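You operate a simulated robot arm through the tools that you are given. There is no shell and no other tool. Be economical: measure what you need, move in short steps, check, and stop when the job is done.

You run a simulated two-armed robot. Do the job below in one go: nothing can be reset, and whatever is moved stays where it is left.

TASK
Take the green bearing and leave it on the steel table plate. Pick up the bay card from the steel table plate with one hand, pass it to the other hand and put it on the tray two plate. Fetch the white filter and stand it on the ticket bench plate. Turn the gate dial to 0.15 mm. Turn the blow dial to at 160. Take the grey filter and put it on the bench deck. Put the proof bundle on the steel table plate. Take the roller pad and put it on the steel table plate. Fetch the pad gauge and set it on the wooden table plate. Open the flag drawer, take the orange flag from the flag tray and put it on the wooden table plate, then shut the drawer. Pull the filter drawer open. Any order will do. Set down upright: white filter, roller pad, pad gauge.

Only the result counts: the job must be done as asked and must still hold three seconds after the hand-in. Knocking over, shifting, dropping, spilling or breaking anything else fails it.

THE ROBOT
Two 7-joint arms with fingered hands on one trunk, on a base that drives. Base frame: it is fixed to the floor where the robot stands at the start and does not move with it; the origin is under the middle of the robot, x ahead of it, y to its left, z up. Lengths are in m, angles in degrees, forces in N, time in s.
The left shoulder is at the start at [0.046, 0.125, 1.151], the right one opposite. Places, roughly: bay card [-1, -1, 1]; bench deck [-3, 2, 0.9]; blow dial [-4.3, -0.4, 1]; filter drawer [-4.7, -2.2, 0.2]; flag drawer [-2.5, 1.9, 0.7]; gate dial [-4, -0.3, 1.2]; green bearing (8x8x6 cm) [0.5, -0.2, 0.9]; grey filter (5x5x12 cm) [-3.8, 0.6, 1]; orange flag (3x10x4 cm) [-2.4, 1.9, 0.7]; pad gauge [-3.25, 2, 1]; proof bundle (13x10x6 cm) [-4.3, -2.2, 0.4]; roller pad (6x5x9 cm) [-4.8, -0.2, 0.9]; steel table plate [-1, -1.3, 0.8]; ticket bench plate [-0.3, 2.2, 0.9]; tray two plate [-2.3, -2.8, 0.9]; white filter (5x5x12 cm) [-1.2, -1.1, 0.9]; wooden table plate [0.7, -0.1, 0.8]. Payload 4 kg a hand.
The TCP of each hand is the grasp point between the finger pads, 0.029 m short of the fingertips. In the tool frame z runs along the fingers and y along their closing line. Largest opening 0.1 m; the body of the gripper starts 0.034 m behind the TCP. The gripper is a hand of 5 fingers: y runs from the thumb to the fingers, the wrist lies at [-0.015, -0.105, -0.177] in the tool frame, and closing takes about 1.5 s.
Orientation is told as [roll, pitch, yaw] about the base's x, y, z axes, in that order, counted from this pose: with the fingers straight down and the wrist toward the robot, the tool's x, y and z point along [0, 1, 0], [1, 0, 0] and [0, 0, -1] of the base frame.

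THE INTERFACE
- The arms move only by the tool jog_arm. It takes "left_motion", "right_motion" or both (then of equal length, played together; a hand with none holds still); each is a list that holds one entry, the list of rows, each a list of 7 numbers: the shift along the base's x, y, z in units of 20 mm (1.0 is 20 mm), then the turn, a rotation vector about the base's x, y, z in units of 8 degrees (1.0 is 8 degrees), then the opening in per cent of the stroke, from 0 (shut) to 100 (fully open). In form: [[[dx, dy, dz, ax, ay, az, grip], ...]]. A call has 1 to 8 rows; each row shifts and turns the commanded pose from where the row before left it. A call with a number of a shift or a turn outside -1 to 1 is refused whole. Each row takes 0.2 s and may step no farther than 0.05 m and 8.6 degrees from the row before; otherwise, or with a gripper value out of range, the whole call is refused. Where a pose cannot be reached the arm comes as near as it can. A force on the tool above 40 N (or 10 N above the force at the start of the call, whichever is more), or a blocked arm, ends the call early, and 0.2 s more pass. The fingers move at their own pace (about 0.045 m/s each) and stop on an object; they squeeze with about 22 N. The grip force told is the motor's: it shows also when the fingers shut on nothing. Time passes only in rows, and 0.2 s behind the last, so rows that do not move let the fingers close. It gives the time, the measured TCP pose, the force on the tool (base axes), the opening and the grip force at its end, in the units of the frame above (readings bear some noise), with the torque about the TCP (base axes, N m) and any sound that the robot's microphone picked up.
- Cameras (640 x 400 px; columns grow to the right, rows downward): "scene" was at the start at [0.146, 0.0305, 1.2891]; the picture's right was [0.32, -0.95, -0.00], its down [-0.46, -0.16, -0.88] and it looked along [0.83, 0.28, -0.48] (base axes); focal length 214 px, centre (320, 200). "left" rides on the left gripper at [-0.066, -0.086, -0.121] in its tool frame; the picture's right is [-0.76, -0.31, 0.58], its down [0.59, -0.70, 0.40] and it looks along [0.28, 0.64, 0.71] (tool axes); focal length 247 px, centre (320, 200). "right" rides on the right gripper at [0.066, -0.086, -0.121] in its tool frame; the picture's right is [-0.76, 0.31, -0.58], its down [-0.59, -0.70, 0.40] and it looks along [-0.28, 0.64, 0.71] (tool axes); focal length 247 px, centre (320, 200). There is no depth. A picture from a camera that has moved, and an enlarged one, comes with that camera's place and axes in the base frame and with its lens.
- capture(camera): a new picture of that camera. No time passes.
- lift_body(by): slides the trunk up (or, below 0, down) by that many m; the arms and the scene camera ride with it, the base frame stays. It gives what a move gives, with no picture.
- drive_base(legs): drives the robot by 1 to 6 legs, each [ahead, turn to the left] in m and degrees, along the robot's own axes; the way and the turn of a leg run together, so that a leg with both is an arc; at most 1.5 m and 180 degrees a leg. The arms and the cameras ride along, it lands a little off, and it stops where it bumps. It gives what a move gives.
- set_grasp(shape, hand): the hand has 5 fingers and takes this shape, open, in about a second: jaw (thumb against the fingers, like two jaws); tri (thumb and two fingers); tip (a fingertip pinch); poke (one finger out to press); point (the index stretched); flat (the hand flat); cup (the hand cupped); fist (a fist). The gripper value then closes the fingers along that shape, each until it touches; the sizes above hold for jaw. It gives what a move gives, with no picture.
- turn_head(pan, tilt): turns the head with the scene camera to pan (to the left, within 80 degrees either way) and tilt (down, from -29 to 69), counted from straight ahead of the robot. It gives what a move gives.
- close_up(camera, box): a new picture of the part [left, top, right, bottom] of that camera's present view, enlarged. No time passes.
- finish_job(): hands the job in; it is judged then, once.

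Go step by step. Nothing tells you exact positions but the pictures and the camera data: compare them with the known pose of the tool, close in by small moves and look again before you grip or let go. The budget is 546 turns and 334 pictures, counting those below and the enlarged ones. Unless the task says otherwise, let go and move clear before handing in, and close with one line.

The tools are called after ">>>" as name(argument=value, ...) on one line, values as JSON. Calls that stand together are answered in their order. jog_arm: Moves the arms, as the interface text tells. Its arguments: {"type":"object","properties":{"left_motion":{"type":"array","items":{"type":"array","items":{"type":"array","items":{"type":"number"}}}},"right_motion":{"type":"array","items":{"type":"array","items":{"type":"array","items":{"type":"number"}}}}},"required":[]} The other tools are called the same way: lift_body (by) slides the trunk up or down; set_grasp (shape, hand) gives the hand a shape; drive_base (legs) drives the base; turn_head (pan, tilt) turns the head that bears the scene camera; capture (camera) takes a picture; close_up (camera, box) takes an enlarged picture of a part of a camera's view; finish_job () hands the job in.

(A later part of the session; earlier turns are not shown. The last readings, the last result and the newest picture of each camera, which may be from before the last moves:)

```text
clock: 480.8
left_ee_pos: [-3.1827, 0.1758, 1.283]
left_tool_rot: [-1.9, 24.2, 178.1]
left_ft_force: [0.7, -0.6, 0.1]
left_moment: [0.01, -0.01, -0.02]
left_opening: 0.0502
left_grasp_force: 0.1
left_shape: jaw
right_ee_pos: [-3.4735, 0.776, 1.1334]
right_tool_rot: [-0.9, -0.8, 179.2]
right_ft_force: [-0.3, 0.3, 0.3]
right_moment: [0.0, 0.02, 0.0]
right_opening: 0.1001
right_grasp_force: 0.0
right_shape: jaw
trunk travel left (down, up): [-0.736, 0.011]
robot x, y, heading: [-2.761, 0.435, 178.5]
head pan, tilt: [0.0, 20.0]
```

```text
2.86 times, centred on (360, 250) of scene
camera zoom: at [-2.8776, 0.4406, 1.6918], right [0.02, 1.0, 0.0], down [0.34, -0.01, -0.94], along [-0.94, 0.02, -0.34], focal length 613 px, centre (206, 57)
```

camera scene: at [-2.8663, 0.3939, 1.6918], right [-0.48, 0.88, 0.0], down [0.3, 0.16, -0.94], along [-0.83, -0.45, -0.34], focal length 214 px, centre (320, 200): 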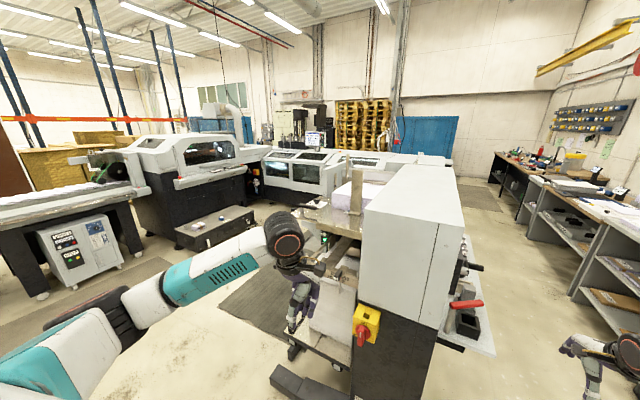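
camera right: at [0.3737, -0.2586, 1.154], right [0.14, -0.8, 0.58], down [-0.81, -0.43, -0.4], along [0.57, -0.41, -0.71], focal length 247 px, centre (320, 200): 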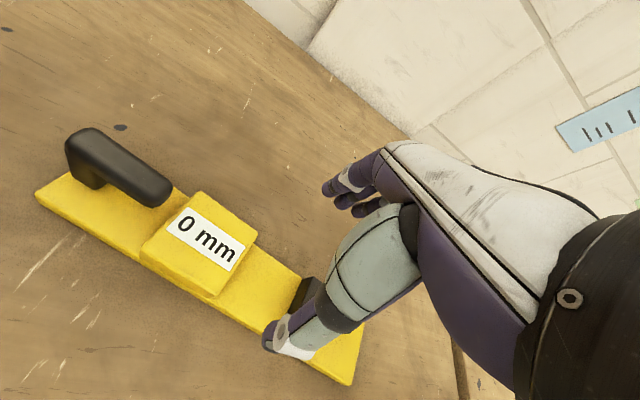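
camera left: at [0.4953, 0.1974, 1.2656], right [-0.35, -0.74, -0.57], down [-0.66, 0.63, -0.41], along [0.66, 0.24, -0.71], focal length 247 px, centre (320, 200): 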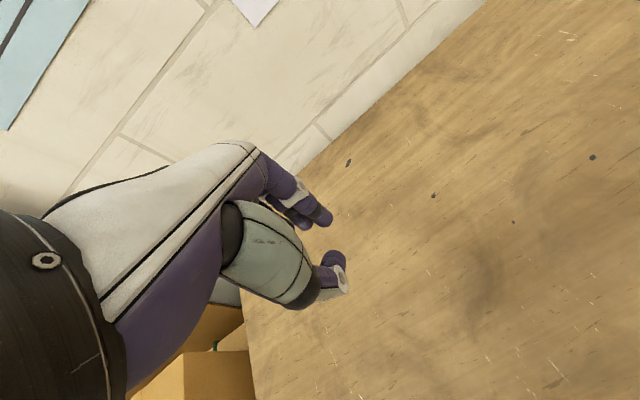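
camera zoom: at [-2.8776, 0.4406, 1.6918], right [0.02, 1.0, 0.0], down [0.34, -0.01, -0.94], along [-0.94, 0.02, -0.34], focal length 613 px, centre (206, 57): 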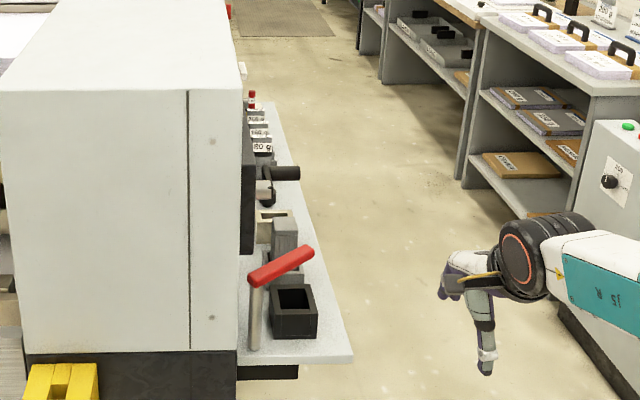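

The grey filter is the grey block at about (-3.82,0.60) on the press's north shelf. I'll tuck in the right arm and drive around to the north side.

>>> jog_arm(right_motion=[[[1, -0.7, 0, 0, 0, 0, 100], [1, -0.7, 0, 0, 0, 0, 100], [1, -0.7, 0, 0, 0, 0, 100], [1, -0.7, 0, 0, 0, 0, 100], [1, -0.7, 0, 0, 0, 0, 100], [1, -0.7, 0, 0, 0, 0, 100], [1, -0.7, 0, 0, 0, 0, 100], [1, -0.7, 0, 0, 0, 0, 100]]])

>>> drive_base(legs=[[0, -45], [0.95, 0], [0, 46], [0.35, 0]])

>>> turn_head(pan=55, tilt=35)

>>> capture(camera="scene")

```text
clock: 482.6
left_ee_pos: [-3.1813, 0.1774, 1.2833]
left_tool_rot: [-1.9, 24.1, 178.0]
left_ft_force: [-0.3, 0.2, -0.1]
left_moment: [-0.02, -0.01, 0.01]
left_opening: 0.05
left_grasp_force: 0.0
left_shape: jaw
right_ee_pos: [-3.3141, 0.6658, 1.1344]
right_tool_rot: [-0.9, -0.8, 179.2]
right_ft_force: [1.0, 0.1, -0.1]
right_moment: [-0.04, -0.04, 0.02]
right_opening: 0.1003
right_grasp_force: 0.1
right_shape: jaw
trunk travel left (down, up): [-0.736, 0.011]
robot x, y, heading: [-2.7586, 0.4391, 178.5]
head pan, tilt: [0.0, 20.0]
```

```text
clock: 493.6
left_ee_pos: [-4.1917, 0.8872, 1.284]
left_tool_rot: [-1.9, 24.1, 178.5]
left_ft_force: [-0.4, -0.6, -0.6]
left_moment: [0.01, 0.02, -0.01]
left_opening: 0.0497
left_grasp_force: 0.0
left_shape: jaw
right_ee_pos: [-4.3265, 1.3749, 1.1335]
right_tool_rot: [-0.9, -0.8, 179.7]
right_ft_force: [0.0, 0.2, -0.6]
right_moment: [0.02, 0.0, 0.01]
right_opening: 0.1
right_grasp_force: 0.1
right_shape: jaw
trunk travel left (down, up): [-0.736, 0.011]
robot x, y, heading: [-3.7728, 1.149, 179.0]
head pan, tilt: [0.0, 20.0]
```

```text
clock: 494.9
left_ee_pos: [-4.193, 0.8863, 1.2828]
left_tool_rot: [-1.9, 24.2, 178.4]
left_ft_force: [0.1, 0.7, 0.1]
left_moment: [0.0, -0.02, 0.01]
left_opening: 0.05
left_grasp_force: 0.0
left_shape: jaw
right_ee_pos: [-4.3269, 1.374, 1.1338]
right_tool_rot: [-0.9, -0.8, 179.7]
right_ft_force: [0.0, 0.1, 0.7]
right_moment: [0.0, -0.01, 0.0]
right_opening: 0.1001
right_grasp_force: 0.1
right_shape: jaw
trunk travel left (down, up): [-0.736, 0.011]
robot x, y, heading: [-3.7713, 1.1497, 178.9]
head pan, tilt: [55.0, 35.0]
```

```text
131 pictures are left
camera scene: at [-3.8477, 1.0806, 1.668], right [-0.81, 0.59, 0.0], down [0.34, 0.46, -0.82], along [-0.48, -0.66, -0.57], focal length 214 px, centre (320, 200)
```

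scene: 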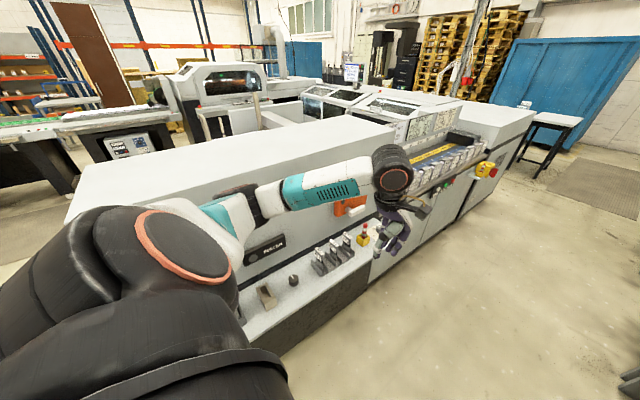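

>>> jog_arm(right_motion=[[[0.5, 0, 1, 0, 0, 0, 100], [0.5, 0, 1, 0, 0, 0, 100], [0.5, 0, 1, 0, 0, 0, 100], [0.5, 0, 1, 0, 0, 0, 100], [0.5, 0, 1, 0, 0, 0, 100], [0.5, 0, 1, 0, 0, 0, 100]]])

>>> drive_base(legs=[[0, 89]])

>>> turn_head(pan=0, tilt=50)

>>> capture(camera="scene")

```text
clock: 496.3
left_ee_pos: [-4.1915, 0.8871, 1.282]
left_tool_rot: [-1.8, 24.2, 178.5]
left_ft_force: [0.6, -0.2, 0.9]
left_moment: [-0.01, -0.01, 0.07]
left_opening: 0.0501
left_grasp_force: 0.2
left_shape: jaw
right_ee_pos: [-4.2666, 1.3747, 1.2535]
right_tool_rot: [-1.0, -0.8, 179.7]
right_ft_force: [0.2, -0.3, -0.5]
right_moment: [0.03, 0.01, -0.01]
right_opening: 0.1
right_grasp_force: 0.0
right_shape: jaw
trunk travel left (down, up): [-0.736, 0.011]
robot x, y, heading: [-3.7735, 1.1482, 179.2]
head pan, tilt: [55.0, 35.0]
```

```text
clock: 500.5
left_ee_pos: [-3.5199, 0.7251, 1.2831]
left_tool_rot: [-1.9, 24.2, -92.9]
left_ft_force: [-0.1, 0.7, -0.1]
left_moment: [-0.01, 0.0, 0.01]
left_opening: 0.0501
left_grasp_force: 0.1
left_shape: jaw
right_ee_pos: [-4.0082, 0.6612, 1.2534]
right_tool_rot: [-0.9, -0.7, -91.6]
right_ft_force: [0.7, 0.3, 0.1]
right_moment: [0.0, -0.02, -0.01]
right_opening: 0.1
right_grasp_force: 0.0
right_shape: jaw
trunk travel left (down, up): [-0.736, 0.011]
robot x, y, heading: [-3.7728, 1.1509, -92.1]
head pan, tilt: [55.0, 35.0]
```

```text
clock: 501.7
left_ee_pos: [-3.5184, 0.7236, 1.2832]
left_tool_rot: [-1.9, 24.1, -92.8]
left_ft_force: [0.2, 0.1, -0.1]
left_moment: [0.02, 0.0, -0.01]
left_opening: 0.0499
left_grasp_force: 0.1
left_shape: jaw
right_ee_pos: [-4.0078, 0.6618, 1.2525]
right_tool_rot: [-1.2, -0.7, -91.6]
right_ft_force: [-0.2, -0.9, 0.2]
right_moment: [0.02, 0.0, -0.01]
right_opening: 0.1
right_grasp_force: 0.1
right_shape: jaw
trunk travel left (down, up): [-0.736, 0.011]
robot x, y, heading: [-3.771, 1.1536, -92.2]
head pan, tilt: [0.0, 50.0]
```

```text
130 pictures are left
camera scene: at [-3.7739, 1.0481, 1.6463], right [-1.0, 0.04, 0.0], down [0.03, 0.77, -0.64], along [-0.03, -0.64, -0.77], focal length 214 px, centre (320, 200)
```

scene: 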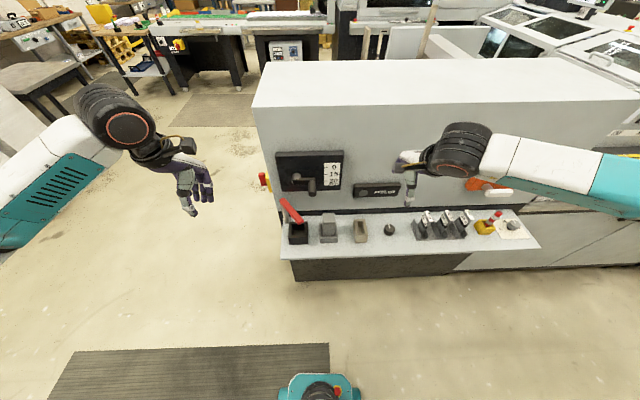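

>>> close_up(camera="scene", box=[260, 140, 460, 270])

```text
3.08 times, centred on (360, 205) of scene
camera zoom: at [-3.7739, 1.0481, 1.6463], right [-1.0, 0.04, 0.0], down [0.03, 0.77, -0.64], along [-0.03, -0.64, -0.77], focal length 660 px, centre (197, 185)
```

zoom: 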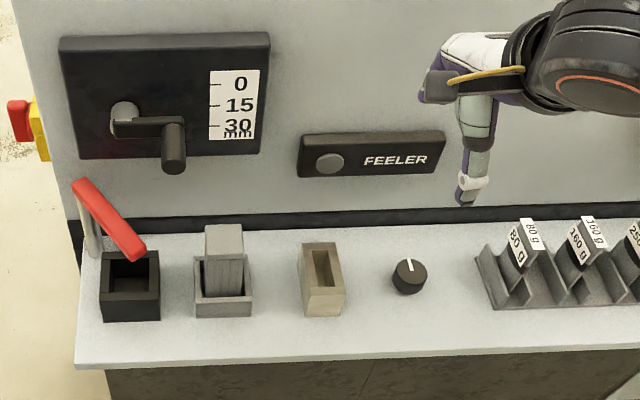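

The grey filter stands in a square holder at about (-3.825,0.625), top ≈1.04. I'll bring the right hand over it.

>>> jog_arm(right_motion=[[[1, -0.2, 0, 0, 0, 0, 80], [1, -0.2, 0, 0, 0, 0, 80], [1, -0.2, 0, 0, 0, 0, 80], [1, -0.2, 0, 0, 0, 0.2, 80], [1, -0.2, -0.5, 0, 0, 0, 80], [1, -0.2, -0.5, 0, 0, 0, 80], [1, -0.2, -0.5, 0, 0, 0, 80], [1, -0.2, -0.5, 0, 0, 0, 80]]])

>>> jog_arm(right_motion=[[[0.7, 0, -0.5, 0, 0, 0, 80], [0.5, 0, -0.5, 0, 0, 0, 80], [0, 0, 0, 0, 0, 0, 80]]])

>>> capture(camera="right")

>>> close_up(camera="scene", box=[240, 120, 440, 250])

```text
clock: 503.5
left_ee_pos: [-3.5186, 0.7234, 1.2825]
left_tool_rot: [-2.0, 24.0, -92.9]
left_ft_force: [-0.6, -0.3, 0.0]
left_moment: [0.02, 0.02, 0.01]
left_opening: 0.0499
left_grasp_force: 0.0
left_shape: jaw
right_ee_pos: [-3.8475, 0.6292, 1.2104]
right_tool_rot: [-0.9, -0.7, -90.1]
right_ft_force: [0.4, 0.8, -0.2]
right_moment: [0.02, -0.01, 0.04]
right_opening: 0.08
right_grasp_force: 0.0
right_shape: jaw
trunk travel left (down, up): [-0.736, 0.011]
robot x, y, heading: [-3.7705, 1.1535, -92.4]
head pan, tilt: [0.0, 50.0]
```

```text
clock: 504.3
left_ee_pos: [-3.5194, 0.7236, 1.2828]
left_tool_rot: [-1.9, 24.1, -92.8]
left_ft_force: [0.0, 0.2, 0.1]
left_moment: [0.04, -0.03, -0.02]
left_opening: 0.0502
left_grasp_force: 0.1
left_shape: jaw
right_ee_pos: [-3.8241, 0.6312, 1.1906]
right_tool_rot: [-1.0, -0.7, -90.0]
right_ft_force: [0.1, -1.6, 0.4]
right_moment: [-0.04, -0.02, 0.0]
right_opening: 0.0804
right_grasp_force: 0.0
right_shape: jaw
trunk travel left (down, up): [-0.736, 0.011]
robot x, y, heading: [-3.7706, 1.1503, -92.0]
head pan, tilt: [0.0, 50.0]
```

```text
128 pictures are left
camera right: at [-3.7577, 0.7187, 1.3104], right [-0.75, -0.3, 0.59], down [-0.59, 0.7, -0.4], along [-0.3, -0.65, -0.7], focal length 247 px, centre (320, 200)
```

right: 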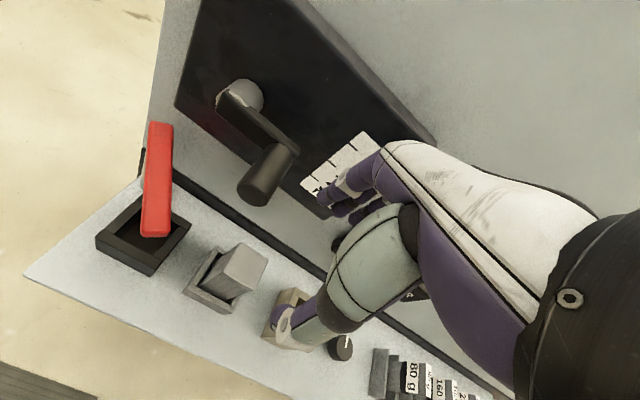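

```text
3.08 times, centred on (340, 185) of scene
camera zoom: at [-3.7742, 1.0482, 1.6463], right [-1.0, 0.04, 0.0], down [0.03, 0.77, -0.64], along [-0.03, -0.64, -0.77], focal length 660 px, centre (258, 246)
```

zoom: 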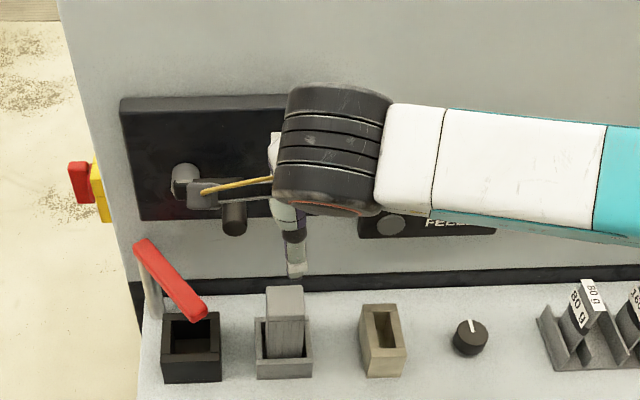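

Filter top is at z≈1.01, (-3.827,0.609); a crank on the panel is close on the +x side, so I'll keep slightly to -x. Descending to just above.

>>> jog_arm(right_motion=[[[-0.6, -0.5, -0.8, 0, 0, 0, 80], [0, -0.5, -0.8, 0, 0, 0, 80], [0, 0, -1, 0, 0, 0, 80], [0, 0, -1, 0, 0, 0, 80], [0, 0, -1, 0, 0, 0, 80], [0, 0, -1, 0, 0, 0, 80], [0, 0, -1, 0, 0, 0, 80], [0, 0, 0, 0, 0, 0, 80]]])

>>> capture(camera="right")

>>> close_up(camera="scene", box=[240, 120, 440, 250])

```text
clock: 506.1
left_ee_pos: [-3.519, 0.7246, 1.2837]
left_tool_rot: [-1.9, 24.0, -92.9]
left_ft_force: [-0.4, 0.1, -0.7]
left_moment: [0.01, 0.01, 0.04]
left_opening: 0.0501
left_grasp_force: 0.0
left_shape: jaw
right_ee_pos: [-3.8346, 0.6102, 1.0619]
right_tool_rot: [-1.0, -0.8, -90.0]
right_ft_force: [0.7, 0.2, -0.6]
right_moment: [-0.02, -0.01, -0.02]
right_opening: 0.0802
right_grasp_force: 0.1
right_shape: jaw
trunk travel left (down, up): [-0.736, 0.011]
robot x, y, heading: [-3.7659, 1.1486, -92.5]
head pan, tilt: [0.0, 50.0]
```

```text
126 pictures are left
camera right: at [-3.7682, 0.6976, 1.1808], right [-0.75, -0.3, 0.59], down [-0.6, 0.7, -0.4], along [-0.3, -0.65, -0.7], focal length 247 px, centre (320, 200)
```

right: 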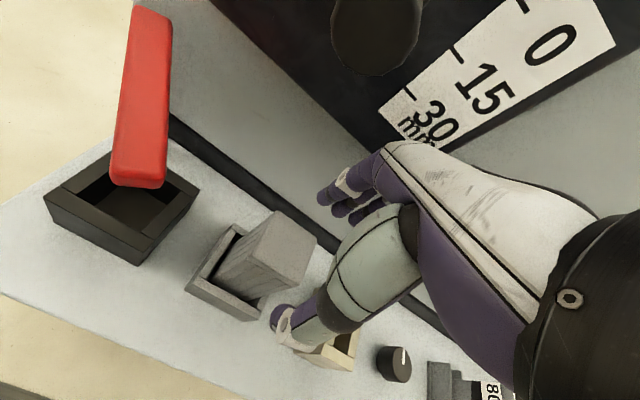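

```text
3.08 times, centred on (340, 185) of scene
camera zoom: at [-3.7741, 1.0482, 1.6463], right [-1.0, 0.04, 0.0], down [0.03, 0.77, -0.64], along [-0.03, -0.64, -0.77], focal length 660 px, centre (258, 246)
```

zoom: 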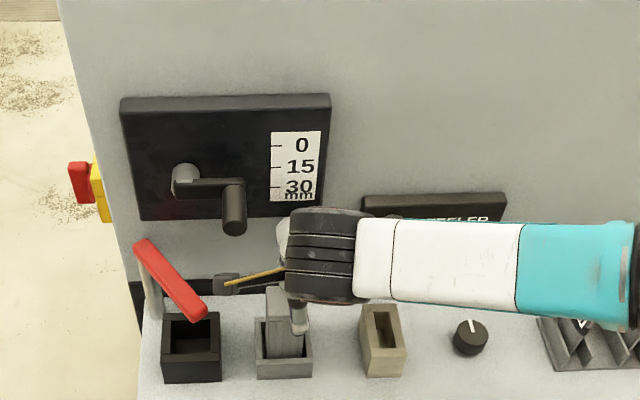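

>>> jog_arm(right_motion=[[[0.25, -0.4, -0.8, 0, 0, 0, 80], [0, 0, -0.8, 0, 0, 0, 80], [0, 0, -0.8, 0, 0, 0, 80], [0, 0, -0.8, 0, 0, 0, 80], [0, 0, 0, 0, 0, 0, 80]]])

>>> capture(camera="right")

```text
clock: 507.3
left_ee_pos: [-3.5189, 0.7241, 1.2822]
left_tool_rot: [-1.9, 24.1, -92.8]
left_ft_force: [-0.6, 0.3, -0.2]
left_moment: [0.0, -0.03, 0.05]
left_opening: 0.05
left_grasp_force: 0.1
left_shape: jaw
right_ee_pos: [-3.8305, 0.6019, 0.997]
right_tool_rot: [-1.0, -0.7, -90.0]
right_ft_force: [-0.8, -0.1, -0.3]
right_moment: [0.02, -0.01, -0.01]
right_opening: 0.0804
right_grasp_force: 0.1
right_shape: jaw
trunk travel left (down, up): [-0.736, 0.011]
robot x, y, heading: [-3.7727, 1.148, -92.1]
head pan, tilt: [0.0, 50.0]
```

```text
124 pictures are left
camera right: at [-3.7636, 0.6892, 1.1167], right [-0.75, -0.3, 0.59], down [-0.6, 0.7, -0.4], along [-0.3, -0.65, -0.7], focal length 247 px, centre (320, 200)
```

right: 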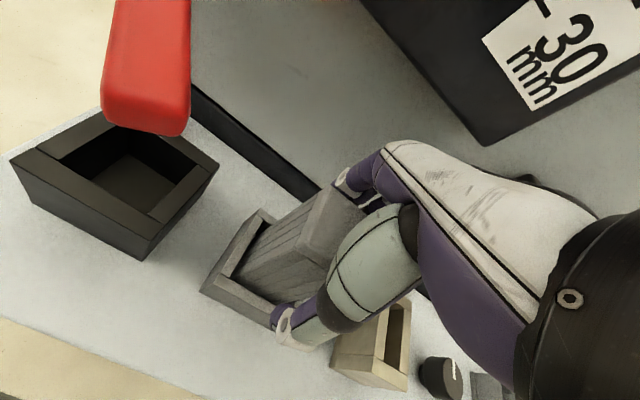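

The filter is between thumb and fingers. Closing and lifting straight up.

>>> jog_arm(right_motion=[[[0, 0, 0.1, 0, 0, 0, 0], [0, 0, 0, 0, 0, 0, 0], [0, 0, 0, 0, 0, 0, 0], [0, 0, 0, 0, 0, 0, 0], [0, 0, 0, 0, 0, 0, 0], [0, 0, 0, 0, 0, 0, 0]]])

>>> jog_arm(right_motion=[[[0, 0, 0.5, 0, 0, 0, 0], [0, 0, 1, 0, 0, 0, 0], [0, 0, 1, 0, 0, 0, 0], [0, 0, 1, 0, 0, 0, 0], [0, 0, 1, 0, 0, 0, 0], [0, 0, 1, 0, 0, 0, 0], [0, 0.3, 1, 0, 0, 0, 0], [0, 0.3, 1, 0, 0, 0, 0]]])

>>> capture(camera="right")

>>> close_up(camera="scene", box=[240, 100, 440, 270])

```text
clock: 508.7
left_ee_pos: [-3.5189, 0.7248, 1.283]
left_tool_rot: [-1.9, 24.1, -92.7]
left_ft_force: [0.8, 0.7, 0.2]
left_moment: [0.0, 0.01, 0.03]
left_opening: 0.0498
left_grasp_force: 0.1
left_shape: jaw
right_ee_pos: [-3.8311, 0.6002, 0.9991]
right_tool_rot: [-1.1, -0.7, -90.0]
right_ft_force: [0.4, 1.7, 0.2]
right_moment: [0.11, -0.03, 0.01]
right_opening: 0.0391
right_grasp_force: 22.0
right_shape: jaw
trunk travel left (down, up): [-0.736, 0.011]
robot x, y, heading: [-3.771, 1.1482, -92.1]
head pan, tilt: [0.0, 50.0]
```

```text
clock: 510.5
left_ee_pos: [-3.5187, 0.7235, 1.2824]
left_tool_rot: [-1.9, 24.1, -92.8]
left_ft_force: [-0.2, -0.3, 0.5]
left_moment: [0.03, 0.02, -0.02]
left_opening: 0.0502
left_grasp_force: 0.1
left_shape: jaw
right_ee_pos: [-3.8296, 0.6129, 1.1497]
right_tool_rot: [-0.8, -0.7, -90.0]
right_ft_force: [0.8, 0.7, -1.6]
right_moment: [0.03, 0.02, -0.03]
right_opening: 0.0389
right_grasp_force: 21.7
right_shape: jaw
trunk travel left (down, up): [-0.736, 0.011]
robot x, y, heading: [-3.773, 1.1473, -92.3]
head pan, tilt: [0.0, 50.0]
```

```text
123 pictures are left
camera right: at [-3.7626, 0.7009, 1.2685], right [-0.75, -0.3, 0.59], down [-0.6, 0.7, -0.4], along [-0.3, -0.65, -0.7], focal length 247 px, centre (320, 200)
```

right: 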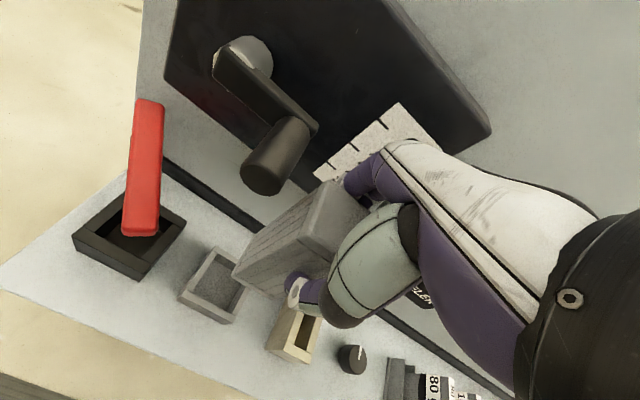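

```text
2.35 times, centred on (340, 185) of scene
camera zoom: at [-3.7738, 1.0481, 1.6463], right [-1.0, 0.04, 0.0], down [0.03, 0.77, -0.64], along [-0.03, -0.64, -0.77], focal length 505 px, centre (273, 235)
```

zoom: 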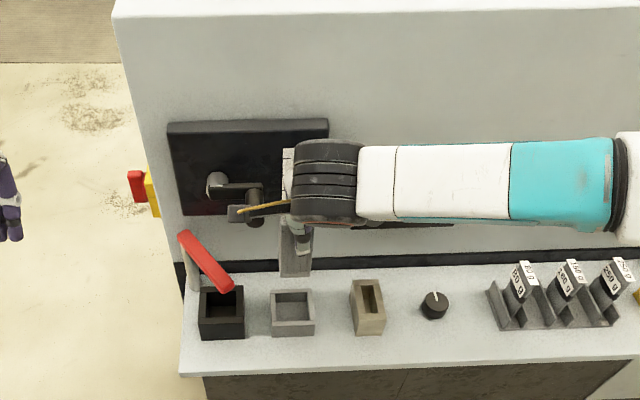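

The grey filter is out. Drawing it back from the panel, then driving east to face the bench deck.

>>> jog_arm(right_motion=[[[0, 1, 0.3, 0, 0, 0, 0], [0, 1, 0.3, 0, 0, 0, 0], [0, 1, 0.3, 0, 0, 0, 0], [0, 1, 0.3, 0, 0, 0, 0], [-0.5, 0.5, 0, 0, 0, 0, 0], [-0.5, 0.5, 0, 0, 0, 0, 0], [-0.5, 0, 0, 0, 0, 0, 0], [-0.5, 0, 0, 0, 0, 0, 0]]])

>>> drive_base(legs=[[0, 91], [0.7, 0], [0, 91]])

>>> capture(camera="scene")

>>> capture(camera="right")

```text
clock: 512.3
left_ee_pos: [-3.52, 0.7239, 1.282]
left_tool_rot: [-1.9, 24.1, -92.8]
left_ft_force: [-0.5, 0.4, 0.7]
left_moment: [-0.02, -0.01, -0.02]
left_opening: 0.0502
left_grasp_force: 0.1
left_shape: jaw
right_ee_pos: [-3.8725, 0.7125, 1.1738]
right_tool_rot: [-1.1, -0.9, -90.2]
right_ft_force: [0.7, -0.4, -0.5]
right_moment: [0.02, 0.04, 0.02]
right_opening: 0.039
right_grasp_force: 22.0
right_shape: jaw
trunk travel left (down, up): [-0.736, 0.011]
robot x, y, heading: [-3.7751, 1.1516, -92.3]
head pan, tilt: [0.0, 50.0]
```

```text
clock: 523.9
left_ee_pos: [-3.3739, 1.5286, 1.2837]
left_tool_rot: [-1.9, 24.1, 92.2]
left_ft_force: [-0.5, 0.6, -0.4]
left_moment: [-0.02, -0.01, 0.04]
left_opening: 0.05
left_grasp_force: 0.0
left_shape: jaw
right_ee_pos: [-3.0253, 1.5723, 1.1752]
right_tool_rot: [-1.0, -0.7, 95.1]
right_ft_force: [-0.2, -1.0, -1.2]
right_moment: [0.0, -0.02, -0.01]
right_opening: 0.0386
right_grasp_force: 22.2
right_shape: jaw
trunk travel left (down, up): [-0.736, 0.011]
robot x, y, heading: [-3.0822, 1.1259, 92.9]
head pan, tilt: [0.0, 50.0]
```

```text
121 pictures are left
camera scene: at [-3.0868, 1.2308, 1.6463], right [1.0, 0.05, 0.0], down [0.04, -0.77, -0.64], along [-0.03, 0.64, -0.77], focal length 214 px, centre (320, 200)
```

scene: 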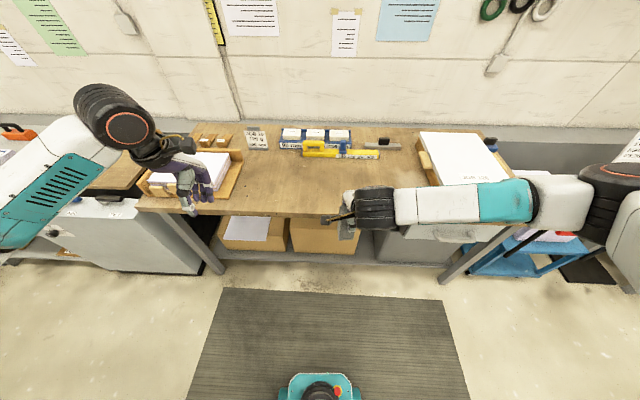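

```text
120 pictures are left
camera right: at [-3.0851, 1.4785, 1.2929], right [0.72, 0.36, 0.59], down [0.65, -0.64, -0.4], along [0.24, 0.67, -0.7], focal length 247 px, centre (320, 200)
```

right: 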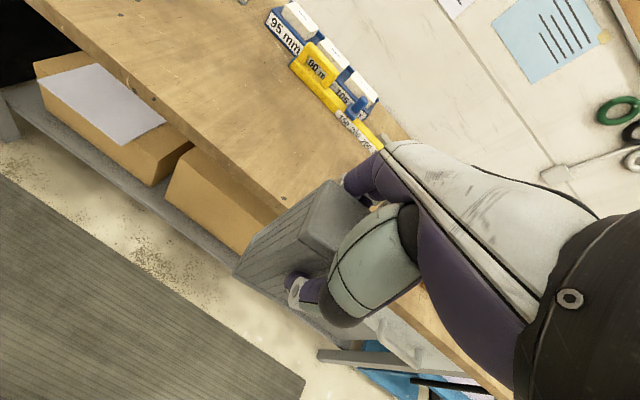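

Driving 0.2 m in and extending to a free spot at about (-3.02,1.91).

>>> drive_base(legs=[[0.2, 0]])

>>> jog_arm(right_motion=[[[0, 1, 0, 0, 0, -0.3, 0], [0, 1, 0, 0, 0, -0.3, 0], [0, 1, 0, 0, 0, 0, 0], [0, 1, 0, 0, 0, 0, 0], [0, 1, -1, 0, 0, 0, 0], [0, 1, -1, 0, 0, 0, 0], [0, 1, -1, 0, 0, 0, 0], [0, 0, -1, 0, 0, 0, 0]]])

>>> jog_arm(right_motion=[[[0, 0, -1, 0, 0, 0, 0], [0, 0, -1, 0, 0, 0, 0], [0, 0, -0.5, 0, 0, 0, 0], [0, 0, 0, 0, 0, 0, 0]]])

>>> capture(camera="right")

>>> capture(camera="scene")

```text
clock: 525.5
left_ee_pos: [-3.3843, 1.7291, 1.2837]
left_tool_rot: [-1.9, 24.1, 92.2]
left_ft_force: [-0.3, 1.0, 0.6]
left_moment: [-0.01, 0.01, 0.0]
left_opening: 0.0498
left_grasp_force: 0.1
left_shape: jaw
right_ee_pos: [-3.035, 1.7705, 1.1732]
right_tool_rot: [-1.0, -0.7, 95.0]
right_ft_force: [-0.4, 0.5, -1.0]
right_moment: [-0.03, -0.01, -0.01]
right_opening: 0.0387
right_grasp_force: 21.8
right_shape: jaw
trunk travel left (down, up): [-0.736, 0.011]
robot x, y, heading: [-3.0914, 1.3228, 92.9]
head pan, tilt: [0.0, 50.0]
```

```text
clock: 527.3
left_ee_pos: [-3.384, 1.7276, 1.2824]
left_tool_rot: [-1.9, 24.0, 92.2]
left_ft_force: [0.3, 0.2, -0.2]
left_moment: [0.0, 0.0, -0.01]
left_opening: 0.05
left_grasp_force: 0.1
left_shape: jaw
right_ee_pos: [-3.0347, 1.9079, 1.0945]
right_tool_rot: [-0.9, -0.7, 90.2]
right_ft_force: [-0.1, -1.1, -1.3]
right_moment: [0.0, 0.0, 0.03]
right_opening: 0.0386
right_grasp_force: 21.9
right_shape: jaw
trunk travel left (down, up): [-0.736, 0.011]
robot x, y, heading: [-3.0918, 1.3284, 92.4]
head pan, tilt: [0.0, 50.0]
```

```text
clock: 528.3
left_ee_pos: [-3.383, 1.7279, 1.2822]
left_tool_rot: [-1.8, 24.1, 92.2]
left_ft_force: [0.8, 0.4, -0.5]
left_moment: [0.01, 0.04, 0.0]
left_opening: 0.0501
left_grasp_force: 0.0
left_shape: jaw
right_ee_pos: [-3.0345, 1.91, 1.044]
right_tool_rot: [-1.0, -0.7, 90.2]
right_ft_force: [0.1, -0.3, -0.2]
right_moment: [0.0, -0.01, -0.02]
right_opening: 0.0384
right_grasp_force: 22.1
right_shape: jaw
trunk travel left (down, up): [-0.736, 0.011]
robot x, y, heading: [-3.0992, 1.3242, 92.5]
head pan, tilt: [0.0, 50.0]
```

```text
119 pictures are left
camera right: at [-3.1026, 1.8227, 1.1629], right [0.75, 0.3, 0.59], down [0.6, -0.7, -0.4], along [0.29, 0.65, -0.7], focal length 247 px, centre (320, 200)
```

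right: 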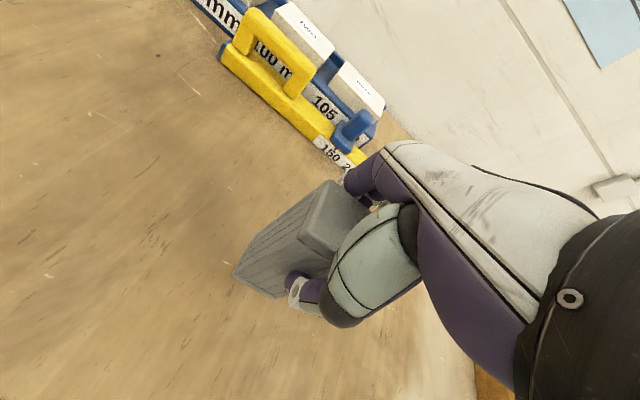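

```text
118 pictures are left
camera scene: at [-3.0962, 1.43, 1.6463], right [1.0, 0.05, 0.0], down [0.04, -0.77, -0.64], along [-0.03, 0.64, -0.77], focal length 214 px, centre (320, 200)
```

scene: 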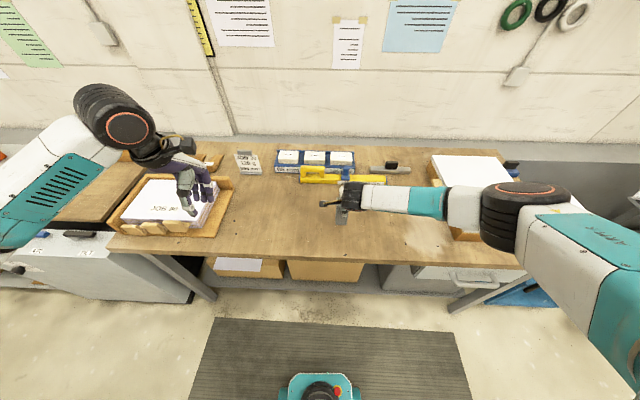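

Free spot. Lowering to contact.

>>> jog_arm(right_motion=[[[0, 0, -0.5, 0, 0, 0, 0], [0, 0, -0.3, 0, 0, 0, 0], [0, 0, -0.2, 0, 0, 0, 0], [0, 0, -0.2, 0, 0, 0, 0], [0, 0, -0.2, 0, 0, 0, 0], [0, 0, -0.2, 0, 0, 0, 0], [0, 0, -0.2, 0, 0, 0, 0], [0, 0, -0.2, 0, 0, 0, 0]]])

>>> jog_arm(right_motion=[[[0, 0, -0.2, 0, 0, 0, 0], [0, 0, -0.2, 0, 0, 0, 0], [0, 0, -0.2, 0, 0, 0, 0], [0, 0, -0.2, 0, 0, 0, 0], [0, 0, -0.2, 0, 0, 0, 0], [0, 0, -0.2, 0, 0, 0, 0]]])

>>> capture(camera="right")

```text
clock: 530.1
left_ee_pos: [-3.3826, 1.728, 1.2821]
left_tool_rot: [-1.8, 24.0, 92.3]
left_ft_force: [-1.6, -1.0, -0.1]
left_moment: [0.01, 0.01, 0.01]
left_opening: 0.05
left_grasp_force: 0.0
left_shape: jaw
right_ee_pos: [-3.0364, 1.9099, 1.0037]
right_tool_rot: [-0.9, -0.8, 90.3]
right_ft_force: [-0.2, 0.3, -1.4]
right_moment: [0.0, 0.02, 0.0]
right_opening: 0.0384
right_grasp_force: 21.9
right_shape: jaw
trunk travel left (down, up): [-0.736, 0.011]
robot x, y, heading: [-3.0945, 1.3249, 92.8]
head pan, tilt: [0.0, 50.0]
```

```text
clock: 531.5
left_ee_pos: [-3.3846, 1.726, 1.2836]
left_tool_rot: [-2.1, 24.0, 92.2]
left_ft_force: [-0.3, -0.5, -0.8]
left_moment: [0.02, -0.01, 0.01]
left_opening: 0.0503
left_grasp_force: 0.1
left_shape: jaw
right_ee_pos: [-3.036, 1.9102, 0.9825]
right_tool_rot: [-0.8, -1.1, 90.2]
right_ft_force: [2.6, -1.3, 29.4]
right_moment: [-0.15, -0.05, -0.05]
right_opening: 0.042
right_grasp_force: 21.8
right_shape: jaw
trunk travel left (down, up): [-0.736, 0.011]
robot x, y, heading: [-3.0971, 1.3256, 92.6]
head pan, tilt: [0.0, 50.0]
```

```text
117 pictures are left
camera right: at [-3.1032, 1.8225, 1.1013], right [0.75, 0.3, 0.59], down [0.6, -0.69, -0.4], along [0.29, 0.65, -0.7], focal length 247 px, centre (320, 200)
```

right: 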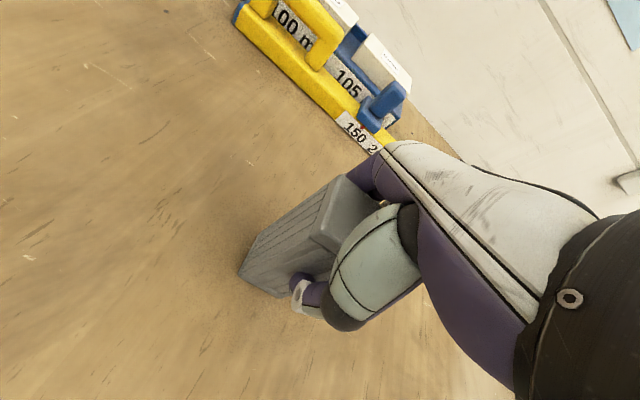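

Down with firm contact. Relieving, releasing, and rising.

>>> jog_arm(right_motion=[[[0, 0, 0.15, 0, 0, 0, 0], [0, 0, 0, 0, 0, 0, 60], [0, 0, 0, 0, 0, 0, 90], [0, 0, 0, 0, 0, 0, 100], [0, 0, 0, 0, 0, 0, 100], [0, 0, 0.5, 0, 0, 0, 100], [0, 0, 1, 0, 0, 0, 100], [0, 0, 1, 0, 0, 0, 100]]])

>>> jog_arm(right_motion=[[[0, 0, 1, 0, 0, 0, 100], [0, 0, 1, 0, 0, 0, 100], [0, 0, 1, 0, 0, 0, 100], [0, 0, 1, 0, 0, 0, 100], [0, 0, 1, 0, 0, 0, 100], [0, 0, 1, 0, 0, 0, 100], [0, 0, 1, 0, 0, 0, 100]]])

>>> drive_base(legs=[[-0.25, 0]])

>>> capture(camera="scene")

```text
clock: 533.3
left_ee_pos: [-3.3829, 1.7276, 1.2823]
left_tool_rot: [-1.9, 24.1, 92.3]
left_ft_force: [-0.4, 0.4, 0.0]
left_moment: [-0.02, 0.0, 0.01]
left_opening: 0.0504
left_grasp_force: 0.1
left_shape: jaw
right_ee_pos: [-3.0341, 1.9098, 1.0325]
right_tool_rot: [-1.0, -0.6, 90.1]
right_ft_force: [0.2, 0.2, 0.2]
right_moment: [0.03, -0.02, 0.01]
right_opening: 0.0997
right_grasp_force: 0.1
right_shape: jaw
trunk travel left (down, up): [-0.736, 0.011]
robot x, y, heading: [-3.0956, 1.3302, 92.7]
head pan, tilt: [0.0, 50.0]
```

```text
clock: 534.9
left_ee_pos: [-3.3822, 1.7286, 1.2818]
left_tool_rot: [-1.9, 24.1, 92.2]
left_ft_force: [-0.1, 0.0, -1.3]
left_moment: [0.01, -0.03, 0.01]
left_opening: 0.0504
left_grasp_force: 0.0
left_shape: jaw
right_ee_pos: [-3.0348, 1.9087, 1.1729]
right_tool_rot: [-1.0, -0.7, 90.2]
right_ft_force: [0.4, -0.8, -0.3]
right_moment: [0.01, -0.02, 0.0]
right_opening: 0.0998
right_grasp_force: 0.0
right_shape: jaw
trunk travel left (down, up): [-0.736, 0.011]
robot x, y, heading: [-3.093, 1.3277, 92.5]
head pan, tilt: [0.0, 50.0]
```

```text
clock: 536.7
left_ee_pos: [-3.373, 1.4745, 1.2827]
left_tool_rot: [-1.9, 24.1, 92.3]
left_ft_force: [-0.2, -0.1, 0.5]
left_moment: [0.02, 0.02, -0.02]
left_opening: 0.05
left_grasp_force: 0.1
left_shape: jaw
right_ee_pos: [-3.0246, 1.6562, 1.1722]
right_tool_rot: [-1.1, -0.7, 90.3]
right_ft_force: [-0.3, -1.0, 0.0]
right_moment: [-0.01, 0.03, 0.02]
right_opening: 0.1
right_grasp_force: 0.1
right_shape: jaw
trunk travel left (down, up): [-0.736, 0.011]
robot x, y, heading: [-3.0837, 1.0725, 92.6]
head pan, tilt: [0.0, 50.0]
```

```text
116 pictures are left
camera scene: at [-3.0842, 1.1772, 1.6463], right [1.0, 0.05, 0.0], down [0.04, -0.77, -0.64], along [-0.03, 0.64, -0.77], focal length 214 px, centre (320, 200)
```

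scene: 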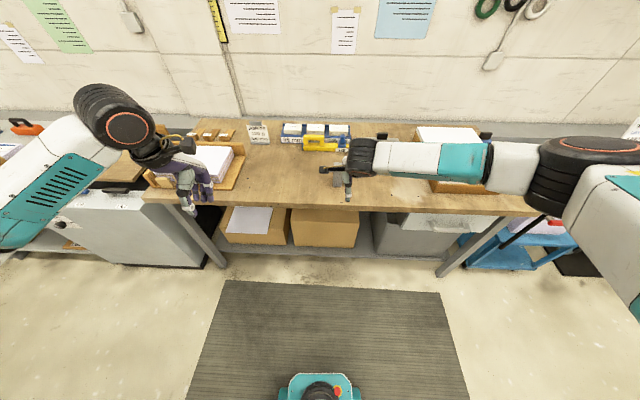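

Next, the dials on the press's south side. Driving around its east end.

>>> drive_base(legs=[[0, -80], [0, -78], [0.9, 0], [0, -35], [1.1, 0], [0, -80]])

>>> turn_head(pan=-25, tilt=25)

>>> capture(camera="scene")

```text
clock: 558.6
left_ee_pos: [-3.319, -1.0713, 1.2828]
left_tool_rot: [-1.9, 24.1, 177.9]
left_ft_force: [0.2, -0.5, -0.1]
left_moment: [0.0, 0.0, -0.02]
left_opening: 0.0501
left_grasp_force: 0.1
left_shape: jaw
right_ee_pos: [-3.4732, -0.7104, 1.1717]
right_tool_rot: [-1.0, -0.7, 175.9]
right_ft_force: [-0.3, 0.7, 0.1]
right_moment: [-0.01, 0.01, 0.02]
right_opening: 0.0998
right_grasp_force: 0.0
right_shape: jaw
trunk travel left (down, up): [-0.736, 0.011]
robot x, y, heading: [-2.896, -0.8081, 178.7]
head pan, tilt: [0.0, 50.0]
```

```text
clock: 559.5
left_ee_pos: [-3.3189, -1.0708, 1.2819]
left_tool_rot: [-1.8, 24.0, 177.9]
left_ft_force: [-0.4, 0.5, -0.3]
left_moment: [0.01, 0.01, 0.03]
left_opening: 0.0503
left_grasp_force: 0.2
left_shape: jaw
right_ee_pos: [-3.4733, -0.7103, 1.1709]
right_tool_rot: [-1.1, -0.7, 176.0]
right_ft_force: [0.0, 0.1, 0.7]
right_moment: [-0.02, 0.02, -0.02]
right_opening: 0.0998
right_grasp_force: 0.0
right_shape: jaw
trunk travel left (down, up): [-0.736, 0.011]
robot x, y, heading: [-2.8982, -0.8159, 178.3]
head pan, tilt: [-25.0, 25.0]
```

```text
115 pictures are left
camera scene: at [-3.002, -0.7692, 1.6837], right [0.45, 0.89, 0.0], down [0.38, -0.19, -0.91], along [-0.81, 0.4, -0.42], focal length 214 px, centre (320, 200)
```

scene: 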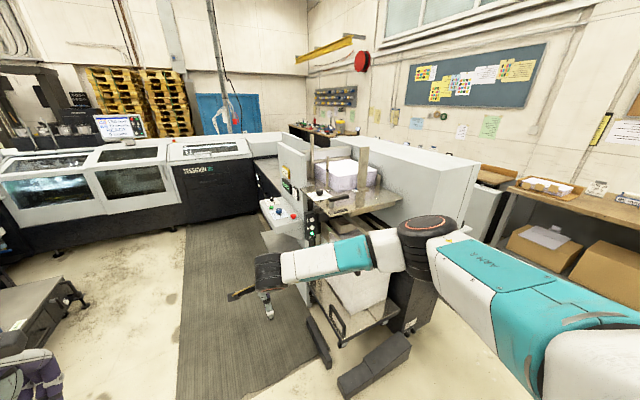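

>>> close_up(camera="scene", box=[240, 130, 400, 260])

```text
3.08 times, centred on (320, 195) of scene
camera zoom: at [-3.002, -0.7692, 1.6837], right [0.45, 0.89, 0.0], down [0.38, -0.19, -0.91], along [-0.81, 0.4, -0.42], focal length 660 px, centre (320, 215)
```

zoom: 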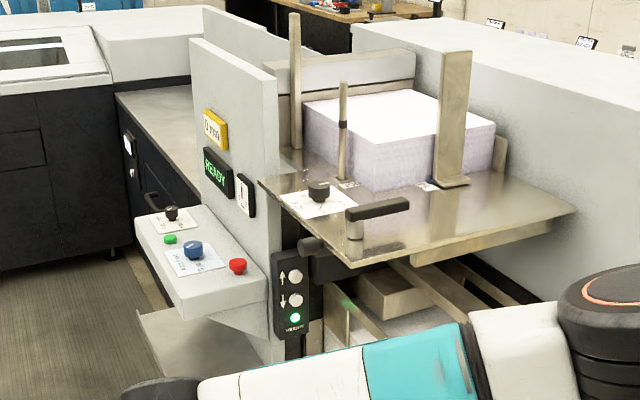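

The gate dial is the knob with a card on the feed plate (≈(-4.02,-0.26,1.2)); the blow dial is on the small control shelf at ≈(-4.3,-0.45,1.0). Driving in front of them.

>>> drive_base(legs=[[0, 14], [1.28, 0], [0, -102]])

>>> turn_head(pan=0, tilt=45)

>>> capture(camera="scene")

```text
clock: 571.2
left_ee_pos: [-4.4369, -0.675, 1.2827]
left_tool_rot: [-1.9, 24.1, 89.0]
left_ft_force: [0.1, 0.1, -0.1]
left_moment: [0.02, 0.01, 0.0]
left_opening: 0.0499
left_grasp_force: 0.0
left_shape: jaw
right_ee_pos: [-4.0797, -0.5109, 1.1713]
right_tool_rot: [-0.9, -0.7, 86.9]
right_ft_force: [-0.2, 0.0, -0.3]
right_moment: [0.03, 0.0, 0.04]
right_opening: 0.0995
right_grasp_force: 0.1
right_shape: jaw
trunk travel left (down, up): [-0.736, 0.011]
robot x, y, heading: [-4.1686, -1.0911, 89.5]
head pan, tilt: [-25.0, 25.0]
```

```text
clock: 572.1
left_ee_pos: [-4.4371, -0.6733, 1.2829]
left_tool_rot: [-1.8, 24.1, 89.0]
left_ft_force: [-0.6, -1.2, -0.1]
left_moment: [-0.01, -0.01, -0.03]
left_opening: 0.0502
left_grasp_force: 0.1
left_shape: jaw
right_ee_pos: [-4.0787, -0.5123, 1.172]
right_tool_rot: [-1.0, -0.7, 87.0]
right_ft_force: [0.9, -0.6, 0.1]
right_moment: [-0.04, 0.02, -0.02]
right_opening: 0.0998
right_grasp_force: 0.1
right_shape: jaw
trunk travel left (down, up): [-0.736, 0.011]
robot x, y, heading: [-4.169, -1.089, 89.7]
head pan, tilt: [0.0, 45.0]
```

```text
113 pictures are left
camera scene: at [-4.1665, -0.9834, 1.6532], right [1.0, -0.01, 0.0], down [-0.01, -0.71, -0.71], along [0.01, 0.71, -0.71], focal length 214 px, centre (320, 200)
```

scene: 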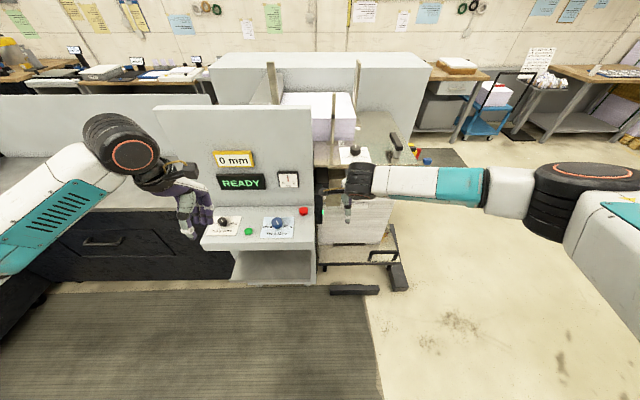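

>>> close_up(camera="scene", box=[190, 190, 330, 260])

>>> close_up(camera="scene", box=[310, 120, 400, 180])

```text
4.57 times, centred on (260, 225) of scene
camera zoom: at [-4.1665, -0.9834, 1.6532], right [1.0, -0.01, 0.0], down [-0.01, -0.71, -0.71], along [0.01, 0.71, -0.71], focal length 980 px, centre (594, 86)
```

zoom: 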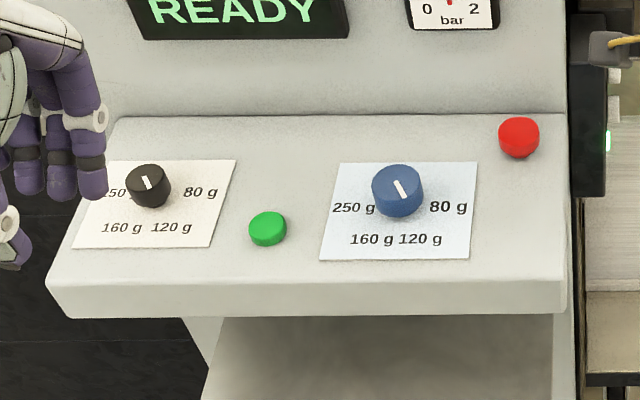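

```text
6.67 times, centred on (355, 150) of scene
camera zoom: at [-4.1665, -0.9834, 1.6532], right [1.0, -0.01, 0.0], down [-0.01, -0.71, -0.71], along [0.01, 0.71, -0.71], focal length 1430 px, centre (87, 533)
```

zoom: 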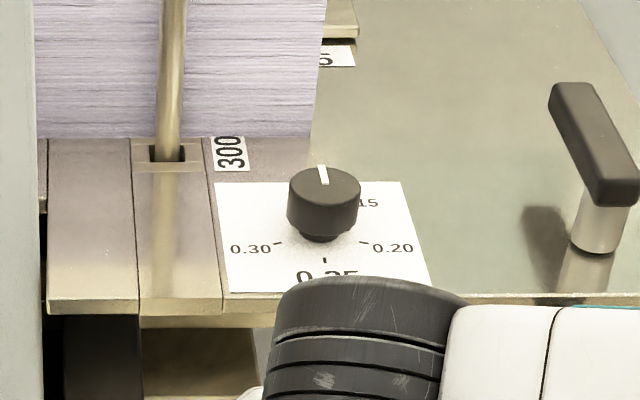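

The gate dial's marks run 0.20 (right-low), 0.25 (bottom), 0.30 (left-low), with 0.15 at the upper right; pointer now points to the far side. The blue knob (≈(-4.33,-0.44)) fits the blow dial. First the gate dial with the right hand: raise it, then edge forward.

>>> jog_arm(right_motion=[[[0.3, 0, 1, 0, 0, 0.4, 70], [0.3, 0, 1, 0, 0, 0.4, 70], [0.3, 0, 1, 0, 0, 0.4, 70], [0.3, 0, 1, 0, 0, 0.4, 70], [0.3, 0, 1, 0, 0, 0.4, 70], [0.3, 0, 1, 0, 0, 0.4, 70], [0.3, 0, 1, 0, 0, 0.4, 70], [0.3, 0, 1, 0, 0, 0.3, 70]]], left_motion=[[[-0.5, -0.3, 0, 0, 0, 0, 50], [-0.5, -0.3, 0, 0, 0, 0, 50], [-0.5, -0.3, 0, 0, 0, 0, 50], [-0.5, -0.3, 0, 0, 0, 0, 50], [-0.5, -0.3, 0, 0, 0, 0, 50], [-0.5, -0.3, 0, 0, 0, 0, 50], [-0.5, -0.3, 0, 0, 0, 0, 50], [-0.5, -0.3, 0, 0, 0, 0, 50]]])

>>> drive_base(legs=[[0.12, 0]])

>>> capture(camera="right")

>>> close_up(camera="scene", box=[190, 190, 330, 290])

```text
clock: 573.9
left_ee_pos: [-4.5168, -0.7216, 1.2824]
left_tool_rot: [-1.9, 24.1, 88.9]
left_ft_force: [0.8, -0.7, 0.8]
left_moment: [0.0, 0.0, 0.03]
left_opening: 0.05
left_grasp_force: 0.1
left_shape: jaw
right_ee_pos: [-4.031, -0.5136, 1.3326]
right_tool_rot: [-0.9, -0.8, 111.8]
right_ft_force: [0.1, -0.4, 0.3]
right_moment: [0.02, 0.01, 0.02]
right_opening: 0.0703
right_grasp_force: 0.0
right_shape: jaw
trunk travel left (down, up): [-0.736, 0.011]
robot x, y, heading: [-4.169, -1.0938, 89.7]
head pan, tilt: [0.0, 45.0]
```

```text
clock: 575.1
left_ee_pos: [-4.5164, -0.6029, 1.2825]
left_tool_rot: [-1.9, 24.1, 89.1]
left_ft_force: [0.0, 0.2, 0.2]
left_moment: [0.0, -0.02, -0.03]
left_opening: 0.0504
left_grasp_force: 0.0
left_shape: jaw
right_ee_pos: [-4.0294, -0.3938, 1.3312]
right_tool_rot: [-0.9, -0.7, 111.9]
right_ft_force: [0.0, 0.0, 0.1]
right_moment: [-0.03, 0.0, -0.02]
right_opening: 0.0702
right_grasp_force: 0.0
right_shape: jaw
trunk travel left (down, up): [-0.736, 0.011]
robot x, y, heading: [-4.1665, -0.9708, 89.9]
head pan, tilt: [0.0, 45.0]
```

```text
110 pictures are left
camera right: at [-4.0605, -0.5001, 1.4509], right [0.58, 0.56, 0.59], down [0.81, -0.43, -0.4], along [0.03, 0.71, -0.7], focal length 247 px, centre (320, 200)
```

right: 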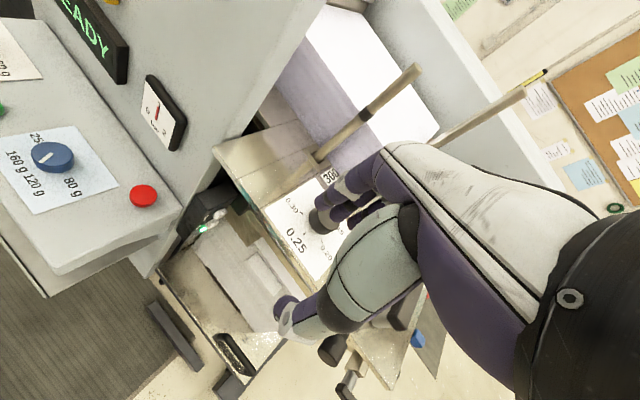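

```text
4.00 times, centred on (260, 240) of scene
camera zoom: at [-4.1657, -0.8647, 1.6532], right [1.0, -0.01, 0.0], down [-0.01, -0.71, -0.71], along [0.01, 0.71, -0.71], focal length 858 px, centre (560, 40)
```

zoom: 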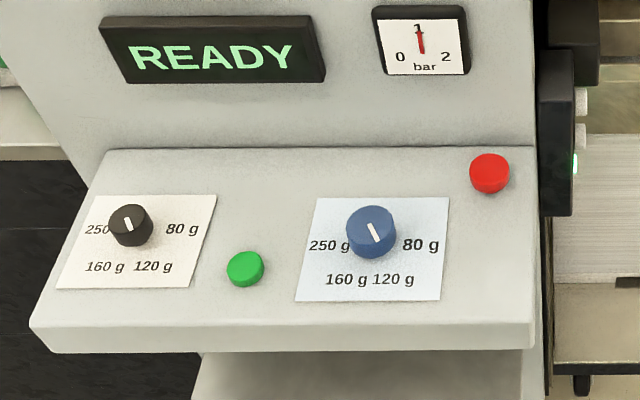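

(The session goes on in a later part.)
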